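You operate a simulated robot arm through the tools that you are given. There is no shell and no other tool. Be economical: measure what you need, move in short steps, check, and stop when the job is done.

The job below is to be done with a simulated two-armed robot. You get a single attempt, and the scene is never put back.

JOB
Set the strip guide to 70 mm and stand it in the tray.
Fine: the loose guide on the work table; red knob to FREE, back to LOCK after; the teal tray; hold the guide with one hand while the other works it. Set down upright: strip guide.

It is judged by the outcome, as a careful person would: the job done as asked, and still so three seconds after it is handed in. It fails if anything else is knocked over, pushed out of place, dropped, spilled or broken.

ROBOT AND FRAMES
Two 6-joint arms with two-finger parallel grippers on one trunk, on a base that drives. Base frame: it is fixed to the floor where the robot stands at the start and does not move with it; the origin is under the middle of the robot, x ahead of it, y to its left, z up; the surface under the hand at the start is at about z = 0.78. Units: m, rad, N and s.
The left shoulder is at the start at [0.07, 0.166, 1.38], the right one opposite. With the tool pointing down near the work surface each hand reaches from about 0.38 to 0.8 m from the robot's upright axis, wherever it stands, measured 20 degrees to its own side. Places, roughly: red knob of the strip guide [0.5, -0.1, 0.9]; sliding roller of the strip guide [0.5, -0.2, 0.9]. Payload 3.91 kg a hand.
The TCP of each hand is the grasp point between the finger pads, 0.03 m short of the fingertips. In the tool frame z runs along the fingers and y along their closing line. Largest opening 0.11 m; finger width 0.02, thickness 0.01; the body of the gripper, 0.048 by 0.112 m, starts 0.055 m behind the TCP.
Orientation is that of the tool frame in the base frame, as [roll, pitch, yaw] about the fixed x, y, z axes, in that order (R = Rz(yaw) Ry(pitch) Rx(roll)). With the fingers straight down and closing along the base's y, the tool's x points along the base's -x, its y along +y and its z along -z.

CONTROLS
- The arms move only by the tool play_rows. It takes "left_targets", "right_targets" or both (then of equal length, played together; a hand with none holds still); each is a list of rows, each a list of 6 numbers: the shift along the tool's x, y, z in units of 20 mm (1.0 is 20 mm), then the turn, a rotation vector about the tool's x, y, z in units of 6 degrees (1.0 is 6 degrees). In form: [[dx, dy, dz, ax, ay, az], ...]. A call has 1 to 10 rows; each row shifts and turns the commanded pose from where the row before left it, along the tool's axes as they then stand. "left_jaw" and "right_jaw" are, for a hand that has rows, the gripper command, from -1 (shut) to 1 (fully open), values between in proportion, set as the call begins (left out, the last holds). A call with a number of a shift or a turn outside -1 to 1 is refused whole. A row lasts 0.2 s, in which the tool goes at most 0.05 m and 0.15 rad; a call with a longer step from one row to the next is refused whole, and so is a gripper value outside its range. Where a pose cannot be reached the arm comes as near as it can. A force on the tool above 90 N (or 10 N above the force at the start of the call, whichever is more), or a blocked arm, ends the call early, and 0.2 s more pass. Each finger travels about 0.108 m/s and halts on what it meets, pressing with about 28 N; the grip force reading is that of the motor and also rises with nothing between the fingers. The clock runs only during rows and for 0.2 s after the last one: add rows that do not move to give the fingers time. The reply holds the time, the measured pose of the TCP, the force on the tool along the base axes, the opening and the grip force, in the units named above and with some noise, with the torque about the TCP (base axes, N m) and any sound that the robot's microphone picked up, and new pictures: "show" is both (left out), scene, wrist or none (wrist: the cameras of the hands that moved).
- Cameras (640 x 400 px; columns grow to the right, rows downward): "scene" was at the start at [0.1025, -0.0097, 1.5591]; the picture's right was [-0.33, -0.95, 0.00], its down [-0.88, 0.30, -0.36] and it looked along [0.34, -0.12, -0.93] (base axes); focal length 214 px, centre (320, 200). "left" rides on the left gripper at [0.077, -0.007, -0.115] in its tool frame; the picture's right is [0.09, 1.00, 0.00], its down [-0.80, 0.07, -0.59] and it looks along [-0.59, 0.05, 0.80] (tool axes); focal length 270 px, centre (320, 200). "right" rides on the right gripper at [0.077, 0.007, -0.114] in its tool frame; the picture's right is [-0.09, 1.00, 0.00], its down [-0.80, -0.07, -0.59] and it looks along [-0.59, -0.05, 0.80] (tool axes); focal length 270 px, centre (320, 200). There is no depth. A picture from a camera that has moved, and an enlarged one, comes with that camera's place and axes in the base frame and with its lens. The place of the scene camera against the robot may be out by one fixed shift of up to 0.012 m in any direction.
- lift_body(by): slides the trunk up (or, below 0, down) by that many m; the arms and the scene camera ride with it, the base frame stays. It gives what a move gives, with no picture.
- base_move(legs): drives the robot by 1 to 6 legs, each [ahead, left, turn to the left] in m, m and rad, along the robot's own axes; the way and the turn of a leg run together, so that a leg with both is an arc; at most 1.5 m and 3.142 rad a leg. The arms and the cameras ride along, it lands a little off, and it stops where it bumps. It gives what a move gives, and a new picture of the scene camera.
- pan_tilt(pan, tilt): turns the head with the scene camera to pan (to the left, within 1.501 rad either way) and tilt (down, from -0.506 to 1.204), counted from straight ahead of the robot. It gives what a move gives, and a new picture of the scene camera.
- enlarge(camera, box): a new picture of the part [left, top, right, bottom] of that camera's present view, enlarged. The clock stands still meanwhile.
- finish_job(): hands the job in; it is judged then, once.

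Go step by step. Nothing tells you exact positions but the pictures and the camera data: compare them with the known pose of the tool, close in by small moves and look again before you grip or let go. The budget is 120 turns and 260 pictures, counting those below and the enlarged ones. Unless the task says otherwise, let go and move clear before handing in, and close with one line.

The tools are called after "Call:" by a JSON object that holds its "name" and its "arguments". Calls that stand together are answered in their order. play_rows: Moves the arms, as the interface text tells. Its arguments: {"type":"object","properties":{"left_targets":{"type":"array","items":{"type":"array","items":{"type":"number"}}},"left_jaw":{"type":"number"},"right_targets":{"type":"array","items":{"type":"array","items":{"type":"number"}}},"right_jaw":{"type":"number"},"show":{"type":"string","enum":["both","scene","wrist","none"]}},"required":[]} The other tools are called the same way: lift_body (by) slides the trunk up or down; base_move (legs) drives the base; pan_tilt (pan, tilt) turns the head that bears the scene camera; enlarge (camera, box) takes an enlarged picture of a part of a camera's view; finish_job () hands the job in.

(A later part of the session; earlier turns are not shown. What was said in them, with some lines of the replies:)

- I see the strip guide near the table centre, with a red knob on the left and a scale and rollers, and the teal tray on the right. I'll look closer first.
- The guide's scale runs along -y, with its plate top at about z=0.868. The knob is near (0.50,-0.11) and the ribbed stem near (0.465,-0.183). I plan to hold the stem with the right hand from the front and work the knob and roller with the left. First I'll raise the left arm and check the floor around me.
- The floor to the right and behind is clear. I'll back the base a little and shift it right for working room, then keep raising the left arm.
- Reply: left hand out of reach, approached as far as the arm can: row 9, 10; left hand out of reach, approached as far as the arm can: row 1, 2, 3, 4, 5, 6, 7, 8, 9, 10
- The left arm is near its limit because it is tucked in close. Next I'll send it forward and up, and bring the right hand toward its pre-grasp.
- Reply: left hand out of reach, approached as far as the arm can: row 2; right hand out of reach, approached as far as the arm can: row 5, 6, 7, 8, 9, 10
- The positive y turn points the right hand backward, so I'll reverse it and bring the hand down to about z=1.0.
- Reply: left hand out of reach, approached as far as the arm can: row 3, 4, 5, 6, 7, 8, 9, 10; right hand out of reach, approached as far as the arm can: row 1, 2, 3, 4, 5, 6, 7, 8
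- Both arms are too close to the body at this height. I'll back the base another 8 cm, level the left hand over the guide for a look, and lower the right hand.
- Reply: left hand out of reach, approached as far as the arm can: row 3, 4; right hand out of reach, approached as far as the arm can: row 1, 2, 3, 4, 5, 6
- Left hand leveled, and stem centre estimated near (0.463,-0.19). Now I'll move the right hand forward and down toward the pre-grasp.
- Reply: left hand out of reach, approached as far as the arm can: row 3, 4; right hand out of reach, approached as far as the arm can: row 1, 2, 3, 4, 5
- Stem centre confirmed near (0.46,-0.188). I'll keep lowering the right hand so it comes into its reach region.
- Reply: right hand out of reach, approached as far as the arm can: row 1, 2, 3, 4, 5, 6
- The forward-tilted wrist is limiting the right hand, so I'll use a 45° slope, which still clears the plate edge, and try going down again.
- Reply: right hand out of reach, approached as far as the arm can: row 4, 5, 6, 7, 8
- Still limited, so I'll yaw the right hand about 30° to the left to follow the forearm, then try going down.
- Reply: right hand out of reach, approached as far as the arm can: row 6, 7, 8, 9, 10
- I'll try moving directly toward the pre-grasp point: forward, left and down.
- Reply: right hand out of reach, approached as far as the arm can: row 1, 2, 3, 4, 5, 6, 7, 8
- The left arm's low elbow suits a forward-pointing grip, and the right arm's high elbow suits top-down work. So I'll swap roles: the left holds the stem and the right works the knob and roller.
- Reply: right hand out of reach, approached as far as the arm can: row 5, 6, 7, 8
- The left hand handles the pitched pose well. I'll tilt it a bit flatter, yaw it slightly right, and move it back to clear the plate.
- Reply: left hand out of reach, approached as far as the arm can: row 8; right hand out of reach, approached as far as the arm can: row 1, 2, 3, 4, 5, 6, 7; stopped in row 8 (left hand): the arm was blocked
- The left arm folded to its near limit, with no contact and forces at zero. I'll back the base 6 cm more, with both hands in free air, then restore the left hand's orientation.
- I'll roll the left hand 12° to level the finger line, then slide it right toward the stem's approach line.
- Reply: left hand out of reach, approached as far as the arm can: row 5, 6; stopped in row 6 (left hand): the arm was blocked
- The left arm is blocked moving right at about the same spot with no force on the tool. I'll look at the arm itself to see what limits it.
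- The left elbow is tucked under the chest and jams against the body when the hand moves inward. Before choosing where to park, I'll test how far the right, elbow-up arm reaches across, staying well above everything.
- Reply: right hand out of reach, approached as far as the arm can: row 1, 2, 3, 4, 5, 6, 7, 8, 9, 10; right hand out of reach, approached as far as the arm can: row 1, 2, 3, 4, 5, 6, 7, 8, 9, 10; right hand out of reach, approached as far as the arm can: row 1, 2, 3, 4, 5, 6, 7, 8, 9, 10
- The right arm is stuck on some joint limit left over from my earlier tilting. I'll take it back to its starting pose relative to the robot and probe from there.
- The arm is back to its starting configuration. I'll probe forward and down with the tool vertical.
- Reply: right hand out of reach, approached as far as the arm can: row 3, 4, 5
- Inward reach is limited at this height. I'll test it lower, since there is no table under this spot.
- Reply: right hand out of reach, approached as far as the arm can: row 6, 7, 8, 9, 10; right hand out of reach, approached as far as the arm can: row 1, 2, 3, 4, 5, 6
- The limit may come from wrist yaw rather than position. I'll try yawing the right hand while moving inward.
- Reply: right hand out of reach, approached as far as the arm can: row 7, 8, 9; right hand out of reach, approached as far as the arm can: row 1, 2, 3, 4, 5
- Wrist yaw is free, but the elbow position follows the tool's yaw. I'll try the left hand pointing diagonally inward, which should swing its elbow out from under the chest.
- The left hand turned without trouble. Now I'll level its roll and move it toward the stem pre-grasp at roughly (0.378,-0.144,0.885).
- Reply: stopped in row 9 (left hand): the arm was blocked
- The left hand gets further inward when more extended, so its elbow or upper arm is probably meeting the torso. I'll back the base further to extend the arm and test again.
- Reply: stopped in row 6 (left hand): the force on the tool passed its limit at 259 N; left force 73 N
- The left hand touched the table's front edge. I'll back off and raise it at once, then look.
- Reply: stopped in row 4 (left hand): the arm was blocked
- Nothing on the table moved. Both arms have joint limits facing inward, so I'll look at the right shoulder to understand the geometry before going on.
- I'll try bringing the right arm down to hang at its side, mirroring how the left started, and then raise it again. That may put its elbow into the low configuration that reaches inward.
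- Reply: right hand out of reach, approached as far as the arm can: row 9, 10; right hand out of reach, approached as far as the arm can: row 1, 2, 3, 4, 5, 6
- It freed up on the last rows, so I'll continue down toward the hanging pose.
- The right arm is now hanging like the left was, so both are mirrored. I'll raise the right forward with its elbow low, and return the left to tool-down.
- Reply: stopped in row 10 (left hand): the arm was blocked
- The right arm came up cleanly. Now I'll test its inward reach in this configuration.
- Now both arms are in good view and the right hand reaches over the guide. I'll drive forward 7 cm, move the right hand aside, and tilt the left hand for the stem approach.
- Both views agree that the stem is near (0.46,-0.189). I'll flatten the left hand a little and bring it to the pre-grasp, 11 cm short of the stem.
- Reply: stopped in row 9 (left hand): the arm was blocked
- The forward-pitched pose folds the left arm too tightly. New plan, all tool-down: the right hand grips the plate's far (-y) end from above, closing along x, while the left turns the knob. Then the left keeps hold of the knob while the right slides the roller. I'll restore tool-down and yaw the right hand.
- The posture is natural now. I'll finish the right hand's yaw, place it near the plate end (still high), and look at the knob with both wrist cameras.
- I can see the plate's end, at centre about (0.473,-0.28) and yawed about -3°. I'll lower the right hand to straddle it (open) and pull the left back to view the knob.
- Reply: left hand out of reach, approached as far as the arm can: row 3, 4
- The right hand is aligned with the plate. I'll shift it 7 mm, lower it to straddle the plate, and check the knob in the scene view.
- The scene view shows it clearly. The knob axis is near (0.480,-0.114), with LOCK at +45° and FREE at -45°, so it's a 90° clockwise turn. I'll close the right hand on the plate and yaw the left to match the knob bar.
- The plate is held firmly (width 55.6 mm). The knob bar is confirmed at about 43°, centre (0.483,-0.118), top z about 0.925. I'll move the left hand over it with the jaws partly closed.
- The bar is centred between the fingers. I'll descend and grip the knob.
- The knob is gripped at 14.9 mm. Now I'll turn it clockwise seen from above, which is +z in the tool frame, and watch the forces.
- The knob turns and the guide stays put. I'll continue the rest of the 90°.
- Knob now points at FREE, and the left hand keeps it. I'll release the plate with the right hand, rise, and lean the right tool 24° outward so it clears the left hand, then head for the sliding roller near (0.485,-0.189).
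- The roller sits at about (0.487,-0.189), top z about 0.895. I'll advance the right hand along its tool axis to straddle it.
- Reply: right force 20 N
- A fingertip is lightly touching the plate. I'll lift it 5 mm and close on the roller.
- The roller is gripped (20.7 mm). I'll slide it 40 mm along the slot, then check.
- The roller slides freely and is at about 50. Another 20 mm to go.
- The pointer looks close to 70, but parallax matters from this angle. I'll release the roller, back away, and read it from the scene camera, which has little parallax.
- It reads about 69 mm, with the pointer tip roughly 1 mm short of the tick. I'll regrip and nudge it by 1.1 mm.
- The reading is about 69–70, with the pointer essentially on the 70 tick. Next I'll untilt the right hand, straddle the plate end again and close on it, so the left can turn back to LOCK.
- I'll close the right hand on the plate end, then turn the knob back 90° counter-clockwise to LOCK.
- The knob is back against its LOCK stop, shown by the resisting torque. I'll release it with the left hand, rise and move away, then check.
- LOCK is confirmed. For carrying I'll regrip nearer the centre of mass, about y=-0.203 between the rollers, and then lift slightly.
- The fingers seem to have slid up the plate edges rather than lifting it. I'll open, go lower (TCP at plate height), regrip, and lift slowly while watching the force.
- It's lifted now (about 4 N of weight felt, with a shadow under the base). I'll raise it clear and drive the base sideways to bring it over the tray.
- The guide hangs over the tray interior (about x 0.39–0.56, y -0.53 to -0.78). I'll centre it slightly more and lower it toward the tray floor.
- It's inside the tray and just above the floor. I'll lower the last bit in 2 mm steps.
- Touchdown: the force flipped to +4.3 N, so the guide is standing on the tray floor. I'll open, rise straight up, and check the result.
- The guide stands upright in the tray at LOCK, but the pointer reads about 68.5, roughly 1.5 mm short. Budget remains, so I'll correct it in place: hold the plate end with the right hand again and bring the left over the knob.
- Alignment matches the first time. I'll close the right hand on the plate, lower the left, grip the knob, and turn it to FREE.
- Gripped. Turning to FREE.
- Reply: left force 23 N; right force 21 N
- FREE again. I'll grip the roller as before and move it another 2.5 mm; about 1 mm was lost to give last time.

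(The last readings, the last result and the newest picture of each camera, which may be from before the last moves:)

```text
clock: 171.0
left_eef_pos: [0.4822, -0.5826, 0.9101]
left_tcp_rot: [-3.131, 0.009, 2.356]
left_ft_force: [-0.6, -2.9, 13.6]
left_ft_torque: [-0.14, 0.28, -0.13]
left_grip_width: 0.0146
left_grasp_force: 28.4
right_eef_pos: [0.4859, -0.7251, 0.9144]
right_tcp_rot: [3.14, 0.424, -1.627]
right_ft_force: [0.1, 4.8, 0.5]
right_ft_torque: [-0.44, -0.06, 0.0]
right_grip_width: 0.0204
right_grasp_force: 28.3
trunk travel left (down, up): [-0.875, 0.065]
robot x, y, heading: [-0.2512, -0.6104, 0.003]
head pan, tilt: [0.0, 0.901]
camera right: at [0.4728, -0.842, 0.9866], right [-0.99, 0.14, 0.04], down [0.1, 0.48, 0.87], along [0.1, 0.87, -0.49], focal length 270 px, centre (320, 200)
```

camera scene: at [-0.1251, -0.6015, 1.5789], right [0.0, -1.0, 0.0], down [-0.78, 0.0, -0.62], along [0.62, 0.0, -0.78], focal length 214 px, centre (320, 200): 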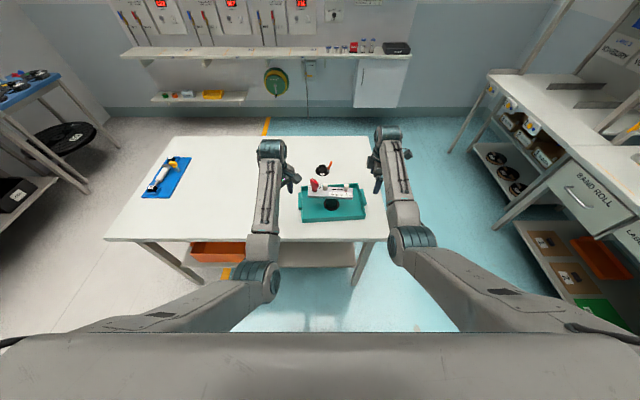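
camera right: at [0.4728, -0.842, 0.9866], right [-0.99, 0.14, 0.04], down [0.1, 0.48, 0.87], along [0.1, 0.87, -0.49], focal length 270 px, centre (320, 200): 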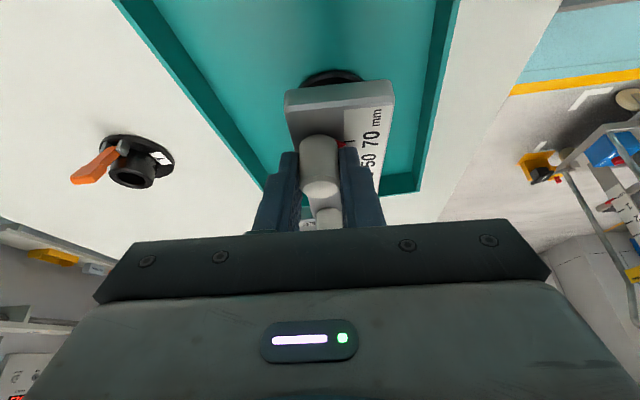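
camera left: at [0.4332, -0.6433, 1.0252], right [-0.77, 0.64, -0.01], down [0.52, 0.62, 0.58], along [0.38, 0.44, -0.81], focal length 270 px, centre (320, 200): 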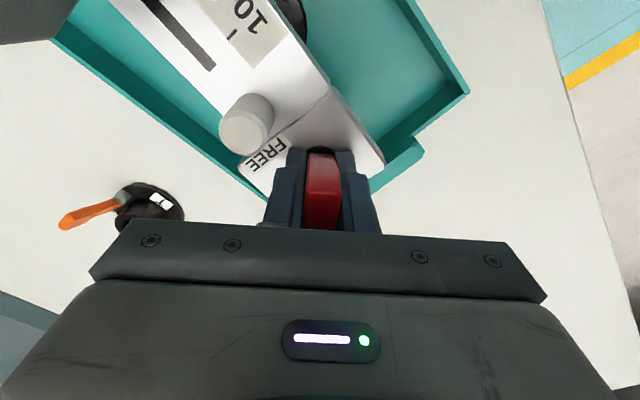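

Release, back off and read the scale.

Call:
{"name": "play_rows", "arguments": {"right_targets": [[0, 0, 0, 0, 0, 0], [0, 0, 0, 0, 0, 0], [0, 0, -1, 0, 0, 0], [0, 0, -1, 0, 0, 0], [0, 0, -1, 0, 0, 0], [0.5, 0, -0.3, 0, 0, 0]], "right_jaw": -0.1, "show": "none"}}

Call:
{"name": "enlarge", "arguments": {"camera": "scene", "box": [322, 180, 346, 195]}}

Call:
{"name": "enlarge", "arguments": {"camera": "scene", "box": [334, 184, 346, 192]}}

```text
clock: 172.4
left_eef_pos: [0.4819, -0.5836, 0.9105]
left_tcp_rot: [-3.13, 0.009, 2.357]
left_ft_force: [0.0, -0.2, 14.2]
left_ft_torque: [-0.55, 0.03, 0.04]
left_grip_width: 0.0146
left_grasp_force: 28.4
right_eef_pos: [0.4877, -0.7611, 0.9692]
right_tcp_rot: [-3.141, 0.425, -1.625]
right_ft_force: [0.4, 0.2, 0.3]
right_ft_torque: [0.03, -0.01, -0.01]
right_grip_width: 0.0497
right_grasp_force: 0.0
trunk travel left (down, up): [-0.875, 0.065]
robot x, y, heading: [-0.2533, -0.608, -0.001]
head pan, tilt: [0.0, 0.901]
```

```text
16.00 times, centred on (334, 188) of scene
camera zoom: at [-0.1278, -0.601, 1.5791], right [0.0, -1.0, 0.0], down [-0.78, 0.0, -0.62], along [0.62, 0.0, -0.78], focal length 3432 px, centre (96, 400)
```

zoom: 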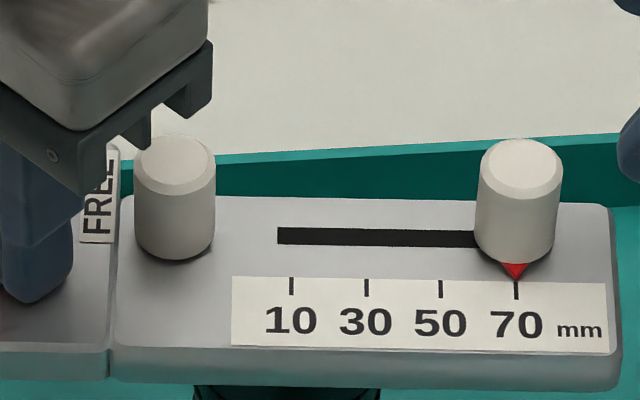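

```text
16.00 times, centred on (340, 188) of scene
camera zoom: at [-0.1278, -0.601, 1.5791], right [0.0, -1.0, 0.0], down [-0.78, 0.0, -0.62], along [0.62, 0.0, -0.78], focal length 3432 px, centre (0, 392)
```

zoom: 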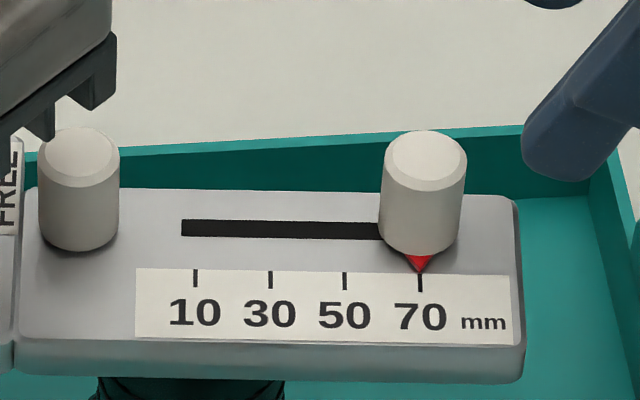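

The pointer is right on the 70 tick. I'll hold the plate end again and turn the knob back to LOCK.

Call:
{"name": "play_rows", "arguments": {"right_targets": [[0, 0, 0, 0, 1, 0], [0, 0, 0, 0, 1, 0], [0, 0, 0, 0, 1, 0], [-0.5, 0.37, 0, 0, 1, 0], [-1, 0.36, 0, 0, 0, 0], [0, 0, 0.9, 0, 0, 0], [0, 0, 0.9, 0, 0, 0], [0, 0, 0.9, 0, 0, 0], [0, 0, 0.9, 0, 0, 0], [0, 0, 0.7, 0, 0, 0]], "right_jaw": 0.9, "show": "wrist"}}

Call:
{"name": "play_rows", "arguments": {"right_targets": [[0, 0, 0, 0, 0, 0], [0, 0, 0, 0, 0, 0], [0, 0, 0, 0, 0, 0], [0, 0, 0, 0, 0, 0], [0, 0, 0, 0, 0, 0]], "right_jaw": -1, "show": "none"}}

```text
clock: 174.6
left_eef_pos: [0.4829, -0.583, 0.912]
left_tcp_rot: [-3.129, 0.006, 2.356]
left_ft_force: [0.6, -0.9, 12.0]
left_ft_torque: [-0.52, 0.09, -0.02]
left_grip_width: 0.0147
left_grasp_force: 28.4
right_eef_pos: [0.4706, -0.73, 0.8841]
right_tcp_rot: [-3.141, 0.008, -1.626]
right_ft_force: [0.4, -0.3, 0.2]
right_ft_torque: [-0.03, 0.04, -0.01]
right_grip_width: 0.1044
right_grasp_force: 0.0
trunk travel left (down, up): [-0.875, 0.065]
robot x, y, heading: [-0.2513, -0.6097, 0.004]
head pan, tilt: [0.0, 0.901]
camera right: at [0.4599, -0.8078, 0.9974], right [-0.99, 0.14, 0.0], down [0.12, 0.79, 0.6], along [0.09, 0.59, -0.8], focal length 270 px, centre (320, 200)
```

right: 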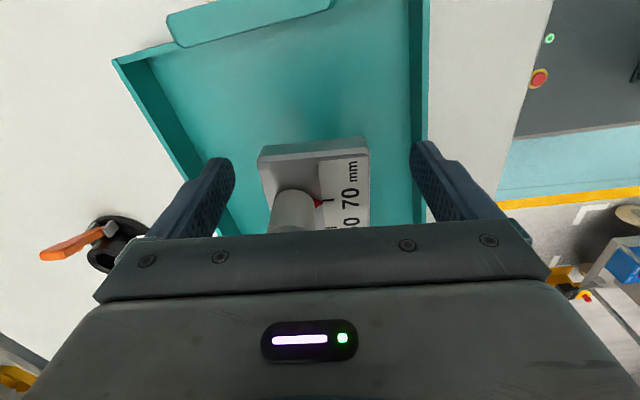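

```text
clock: 175.8
left_eef_pos: [0.4819, -0.5826, 0.9098]
left_tcp_rot: [-3.131, 0.007, 2.356]
left_ft_force: [0.5, 1.1, 14.5]
left_ft_torque: [-0.38, 0.26, -0.04]
left_grip_width: 0.0146
left_grasp_force: 28.0
right_eef_pos: [0.4718, -0.7304, 0.8838]
right_tcp_rot: [3.141, 0.005, -1.628]
right_ft_force: [1.9, -2.2, -0.2]
right_ft_torque: [-0.27, -0.24, -0.2]
right_grip_width: 0.0555
right_grasp_force: 27.8
trunk travel left (down, up): [-0.875, 0.065]
robot x, y, heading: [-0.25, -0.6112, -0.004]
head pan, tilt: [0.0, 0.901]
```

Turning the knob to LOCK, then releasing it with the left hand.

Call:
{"name": "play_rows", "arguments": {"left_targets": [[0, 0, 0, 0, 0, -1], [0, 0, 0, 0, 0, -1], [0, 0, 0, 0, 0, -1], [0, 0, 0, 0, 0, -1], [0, 0, 0, 0, 0, -1], [0, 0, 0, 0, 0, -1], [0, 0, 0, 0, 0, -1], [0, 0, 0, 0, 0, -1], [0, 0, 0, 0, 0, -1], [0, 0, 0, 0, 0, -1]], "show": "none"}}

Call:
{"name": "play_rows", "arguments": {"left_targets": [[0, 0, 0, 0, 0, -1], [0, 0, 0, 0, 0, -1], [0, 0, 0, 0, 0, -1], [0, 0, 0, 0, 0, -1], [0, 0, 0, 0, 0, -1], [0, 0, 0, 0, 0, -0.5], [0, 0, 0, 0, 0, 0]], "show": "none"}}

Call:
{"name": "play_rows", "arguments": {"left_targets": [[0, 0, 0, 0, 0, 0], [0, 0, 0, 0, 0, 0], [0, 0, -1, 0, 0, 0], [0, 0, -1, 0, 0, 0], [0, 0, -1, 0, 0, 0], [0, 0, -1, 0, 0, 0], [0, 1, 0, 0, 0, 0], [0, 1, 0, 0, 0, 0], [0, 1, 0, 0, 0, 0], [0, 1, 0, 0, 0, 0]], "left_jaw": 0.1, "show": "none"}}

Call:
{"name": "enlarge", "arguments": {"camera": "scene", "box": [280, 150, 376, 210]}}

```text
clock: 178.0
left_eef_pos: [0.4822, -0.5861, 0.9103]
left_tcp_rot: [-3.13, -0.006, -2.878]
left_ft_force: [-6.9, -7.2, 14.2]
left_ft_torque: [-1.24, 0.55, -0.06]
left_grip_width: 0.0149
left_grasp_force: 28.1
right_eef_pos: [0.471, -0.7303, 0.8835]
right_tcp_rot: [-3.141, 0.007, -1.625]
right_ft_force: [4.6, 3.2, -0.8]
right_ft_torque: [-0.22, 0.1, -0.68]
right_grip_width: 0.0558
right_grasp_force: 27.8
trunk travel left (down, up): [-0.875, 0.065]
robot x, y, heading: [-0.248, -0.6086, -0.001]
head pan, tilt: [0.0, 0.901]
```

```text
clock: 179.6
left_eef_pos: [0.4823, -0.5856, 0.9113]
left_tcp_rot: [-3.135, -0.013, -2.304]
left_ft_force: [-1.6, -17.7, 12.6]
left_ft_torque: [-0.91, -0.25, -0.71]
left_grip_width: 0.0154
left_grasp_force: 27.5
right_eef_pos: [0.472, -0.7302, 0.8849]
right_tcp_rot: [-3.141, 0.007, -1.626]
right_ft_force: [4.7, 14.5, 0.3]
right_ft_torque: [-0.34, 0.07, 0.37]
right_grip_width: 0.0557
right_grasp_force: 28.0
trunk travel left (down, up): [-0.875, 0.065]
robot x, y, heading: [-0.2523, -0.6109, 0.004]
head pan, tilt: [0.0, 0.901]
```

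```text
clock: 181.8
left_eef_pos: [0.4234, -0.5295, 0.9888]
left_tcp_rot: [-3.135, -0.014, -2.303]
left_ft_force: [-0.3, -1.0, -0.1]
left_ft_torque: [0.0, -0.02, -0.03]
left_grip_width: 0.0604
left_grasp_force: 0.1
right_eef_pos: [0.472, -0.731, 0.8824]
right_tcp_rot: [3.139, 0.005, -1.628]
right_ft_force: [-1.2, -0.4, 0.8]
right_ft_torque: [0.0, 0.03, 0.11]
right_grip_width: 0.0562
right_grasp_force: 28.4
trunk travel left (down, up): [-0.875, 0.065]
robot x, y, heading: [-0.249, -0.6119, -0.001]
head pan, tilt: [0.0, 0.901]
```

```text
6.67 times, centred on (328, 180) of scene
camera zoom: at [-0.1253, -0.5995, 1.5789], right [0.0, -1.0, 0.0], down [-0.78, 0.0, -0.62], along [0.62, 0.0, -0.78], focal length 1430 px, centre (267, 333)
```

zoom: 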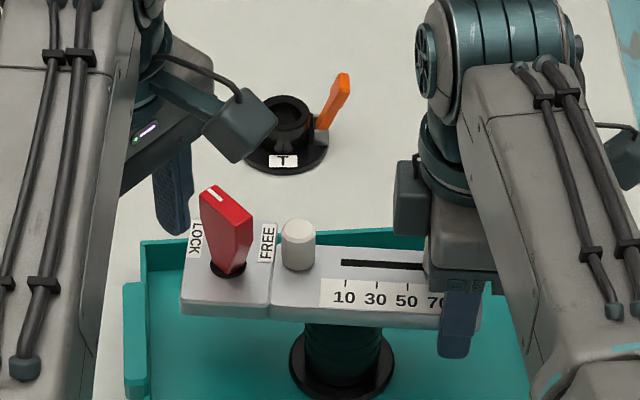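

LOCK is set again. I'll release the plate with the right hand, rise, move clear, and move the left away too.

Call:
{"name": "play_rows", "arguments": {"right_targets": [[0, 0, 0, 0, 0, 0], [0, 0, 0, 0, 0, 0], [0, 0, 0, 0, 0, 0], [0, 0, -0.7, 0, 0, 0], [0, 0, -0.7, 0, 0, 0], [0, 0, -1, 0, 0, 0], [0, 0, -1, 0, 0, 0], [0, 0, -1, 0, 0, 0], [1, 0, 0, 0, 0, 0], [1, 0, 0, 0, 0, 0]], "right_jaw": 0.8, "left_targets": [[0, 0.7, 0, 0, 0, 0], [0, 0.7, 0, 0, 0, 0], [0, 0.7, 0, 0, 0, 0], [0, 0, 0, 0, 0, 0], [0, 0, 0, 0, 0, 0], [0, 0, 0, 0, 0, 0], [0, 0, 0, 0, 0, 0], [0, 0, 0, 0, 0, 0], [0, 0, 0, 0, 0, 0], [0, 0, 0, 0, 0, 0]], "show": "none"}}

Call:
{"name": "play_rows", "arguments": {"right_targets": [[1, 0, 0, 0, 0, 0], [1, 0, 0, 0, 0, 0], [1, 0, 0, 0, 0, 0]], "show": "scene"}}

Call:
{"name": "enlarge", "arguments": {"camera": "scene", "box": [334, 184, 346, 192]}}

Call:
{"name": "enlarge", "arguments": {"camera": "scene", "box": [280, 150, 376, 210]}}

```text
clock: 184.0
left_eef_pos: [0.3921, -0.5015, 0.9878]
left_tcp_rot: [-3.137, -0.011, -2.305]
left_ft_force: [-1.1, -0.3, 0.9]
left_ft_torque: [0.01, -0.02, 0.01]
left_grip_width: 0.0605
left_grasp_force: 0.1
right_eef_pos: [0.4709, -0.7711, 0.9712]
right_tcp_rot: [3.14, 0.007, -1.627]
right_ft_force: [-0.2, 0.4, -0.8]
right_ft_torque: [-0.02, 0.0, -0.02]
right_grip_width: 0.0991
right_grasp_force: 0.1
trunk travel left (down, up): [-0.875, 0.065]
robot x, y, heading: [-0.2511, -0.6107, -0.001]
head pan, tilt: [0.0, 0.901]
```

```text
clock: 184.8
left_eef_pos: [0.3914, -0.5001, 0.9869]
left_tcp_rot: [-3.135, -0.012, -2.304]
left_ft_force: [-0.3, 0.4, 0.0]
left_ft_torque: [-0.01, 0.0, -0.01]
left_grip_width: 0.0603
left_grasp_force: 0.1
right_eef_pos: [0.4676, -0.8311, 0.9714]
right_tcp_rot: [-3.141, 0.007, -1.625]
right_ft_force: [-0.8, 0.8, 1.5]
right_ft_torque: [0.02, 0.01, 0.02]
right_grip_width: 0.0992
right_grasp_force: 0.1
trunk travel left (down, up): [-0.875, 0.065]
robot x, y, heading: [-0.2506, -0.61, 0.002]
head pan, tilt: [0.0, 0.901]
camera scene: at [-0.1251, -0.6007, 1.5789], right [0.0, -1.0, 0.0], down [-0.78, 0.0, -0.62], along [0.62, 0.0, -0.78], focal length 214 px, centre (320, 200)
```

scene: 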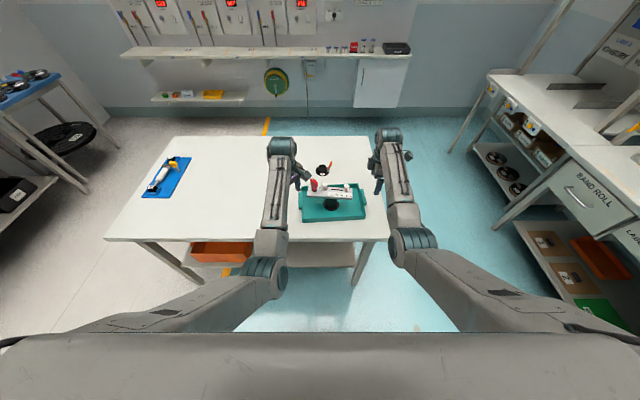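

```text
16.00 times, centred on (340, 188) of scene
camera zoom: at [-0.1251, -0.6007, 1.5789], right [0.0, -1.0, 0.0], down [-0.78, 0.0, -0.62], along [0.62, 0.0, -0.78], focal length 3432 px, centre (0, 392)
```

zoom: 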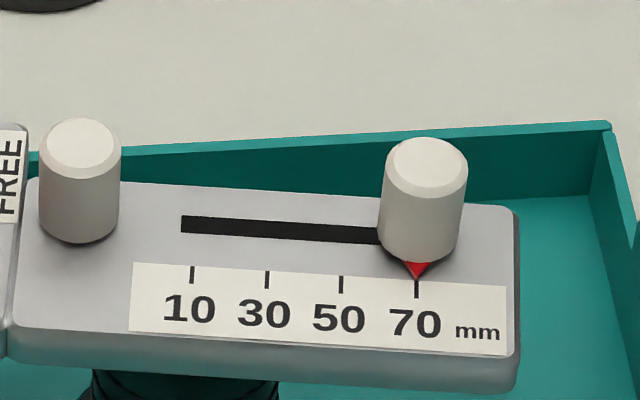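

```text
6.67 times, centred on (328, 180) of scene
camera zoom: at [-0.1251, -0.6007, 1.5789], right [0.0, -1.0, 0.0], down [-0.78, 0.0, -0.62], along [0.62, 0.0, -0.78], focal length 1430 px, centre (267, 333)
```

zoom: 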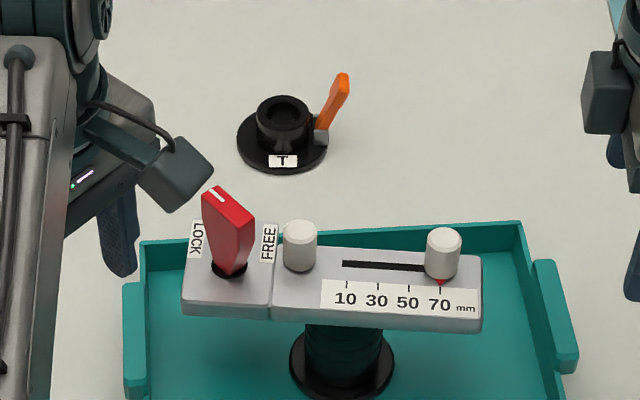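

The pointer sits on the 70 mm tick, the knob is at LOCK, and the guide stands upright in the tray. Both hands are clear and nothing else has moved, so I'm handing it in.

Call:
{"name": "finish_job", "arguments": {}}

```text
The job is handed in.
```

The strip guide is set to 70 mm, locked with the red knob, and standing upright in the teal tray. While positioning, the left hand bumped the table's front edge (259 N peak); I saw nothing move in the pictures afterwards.
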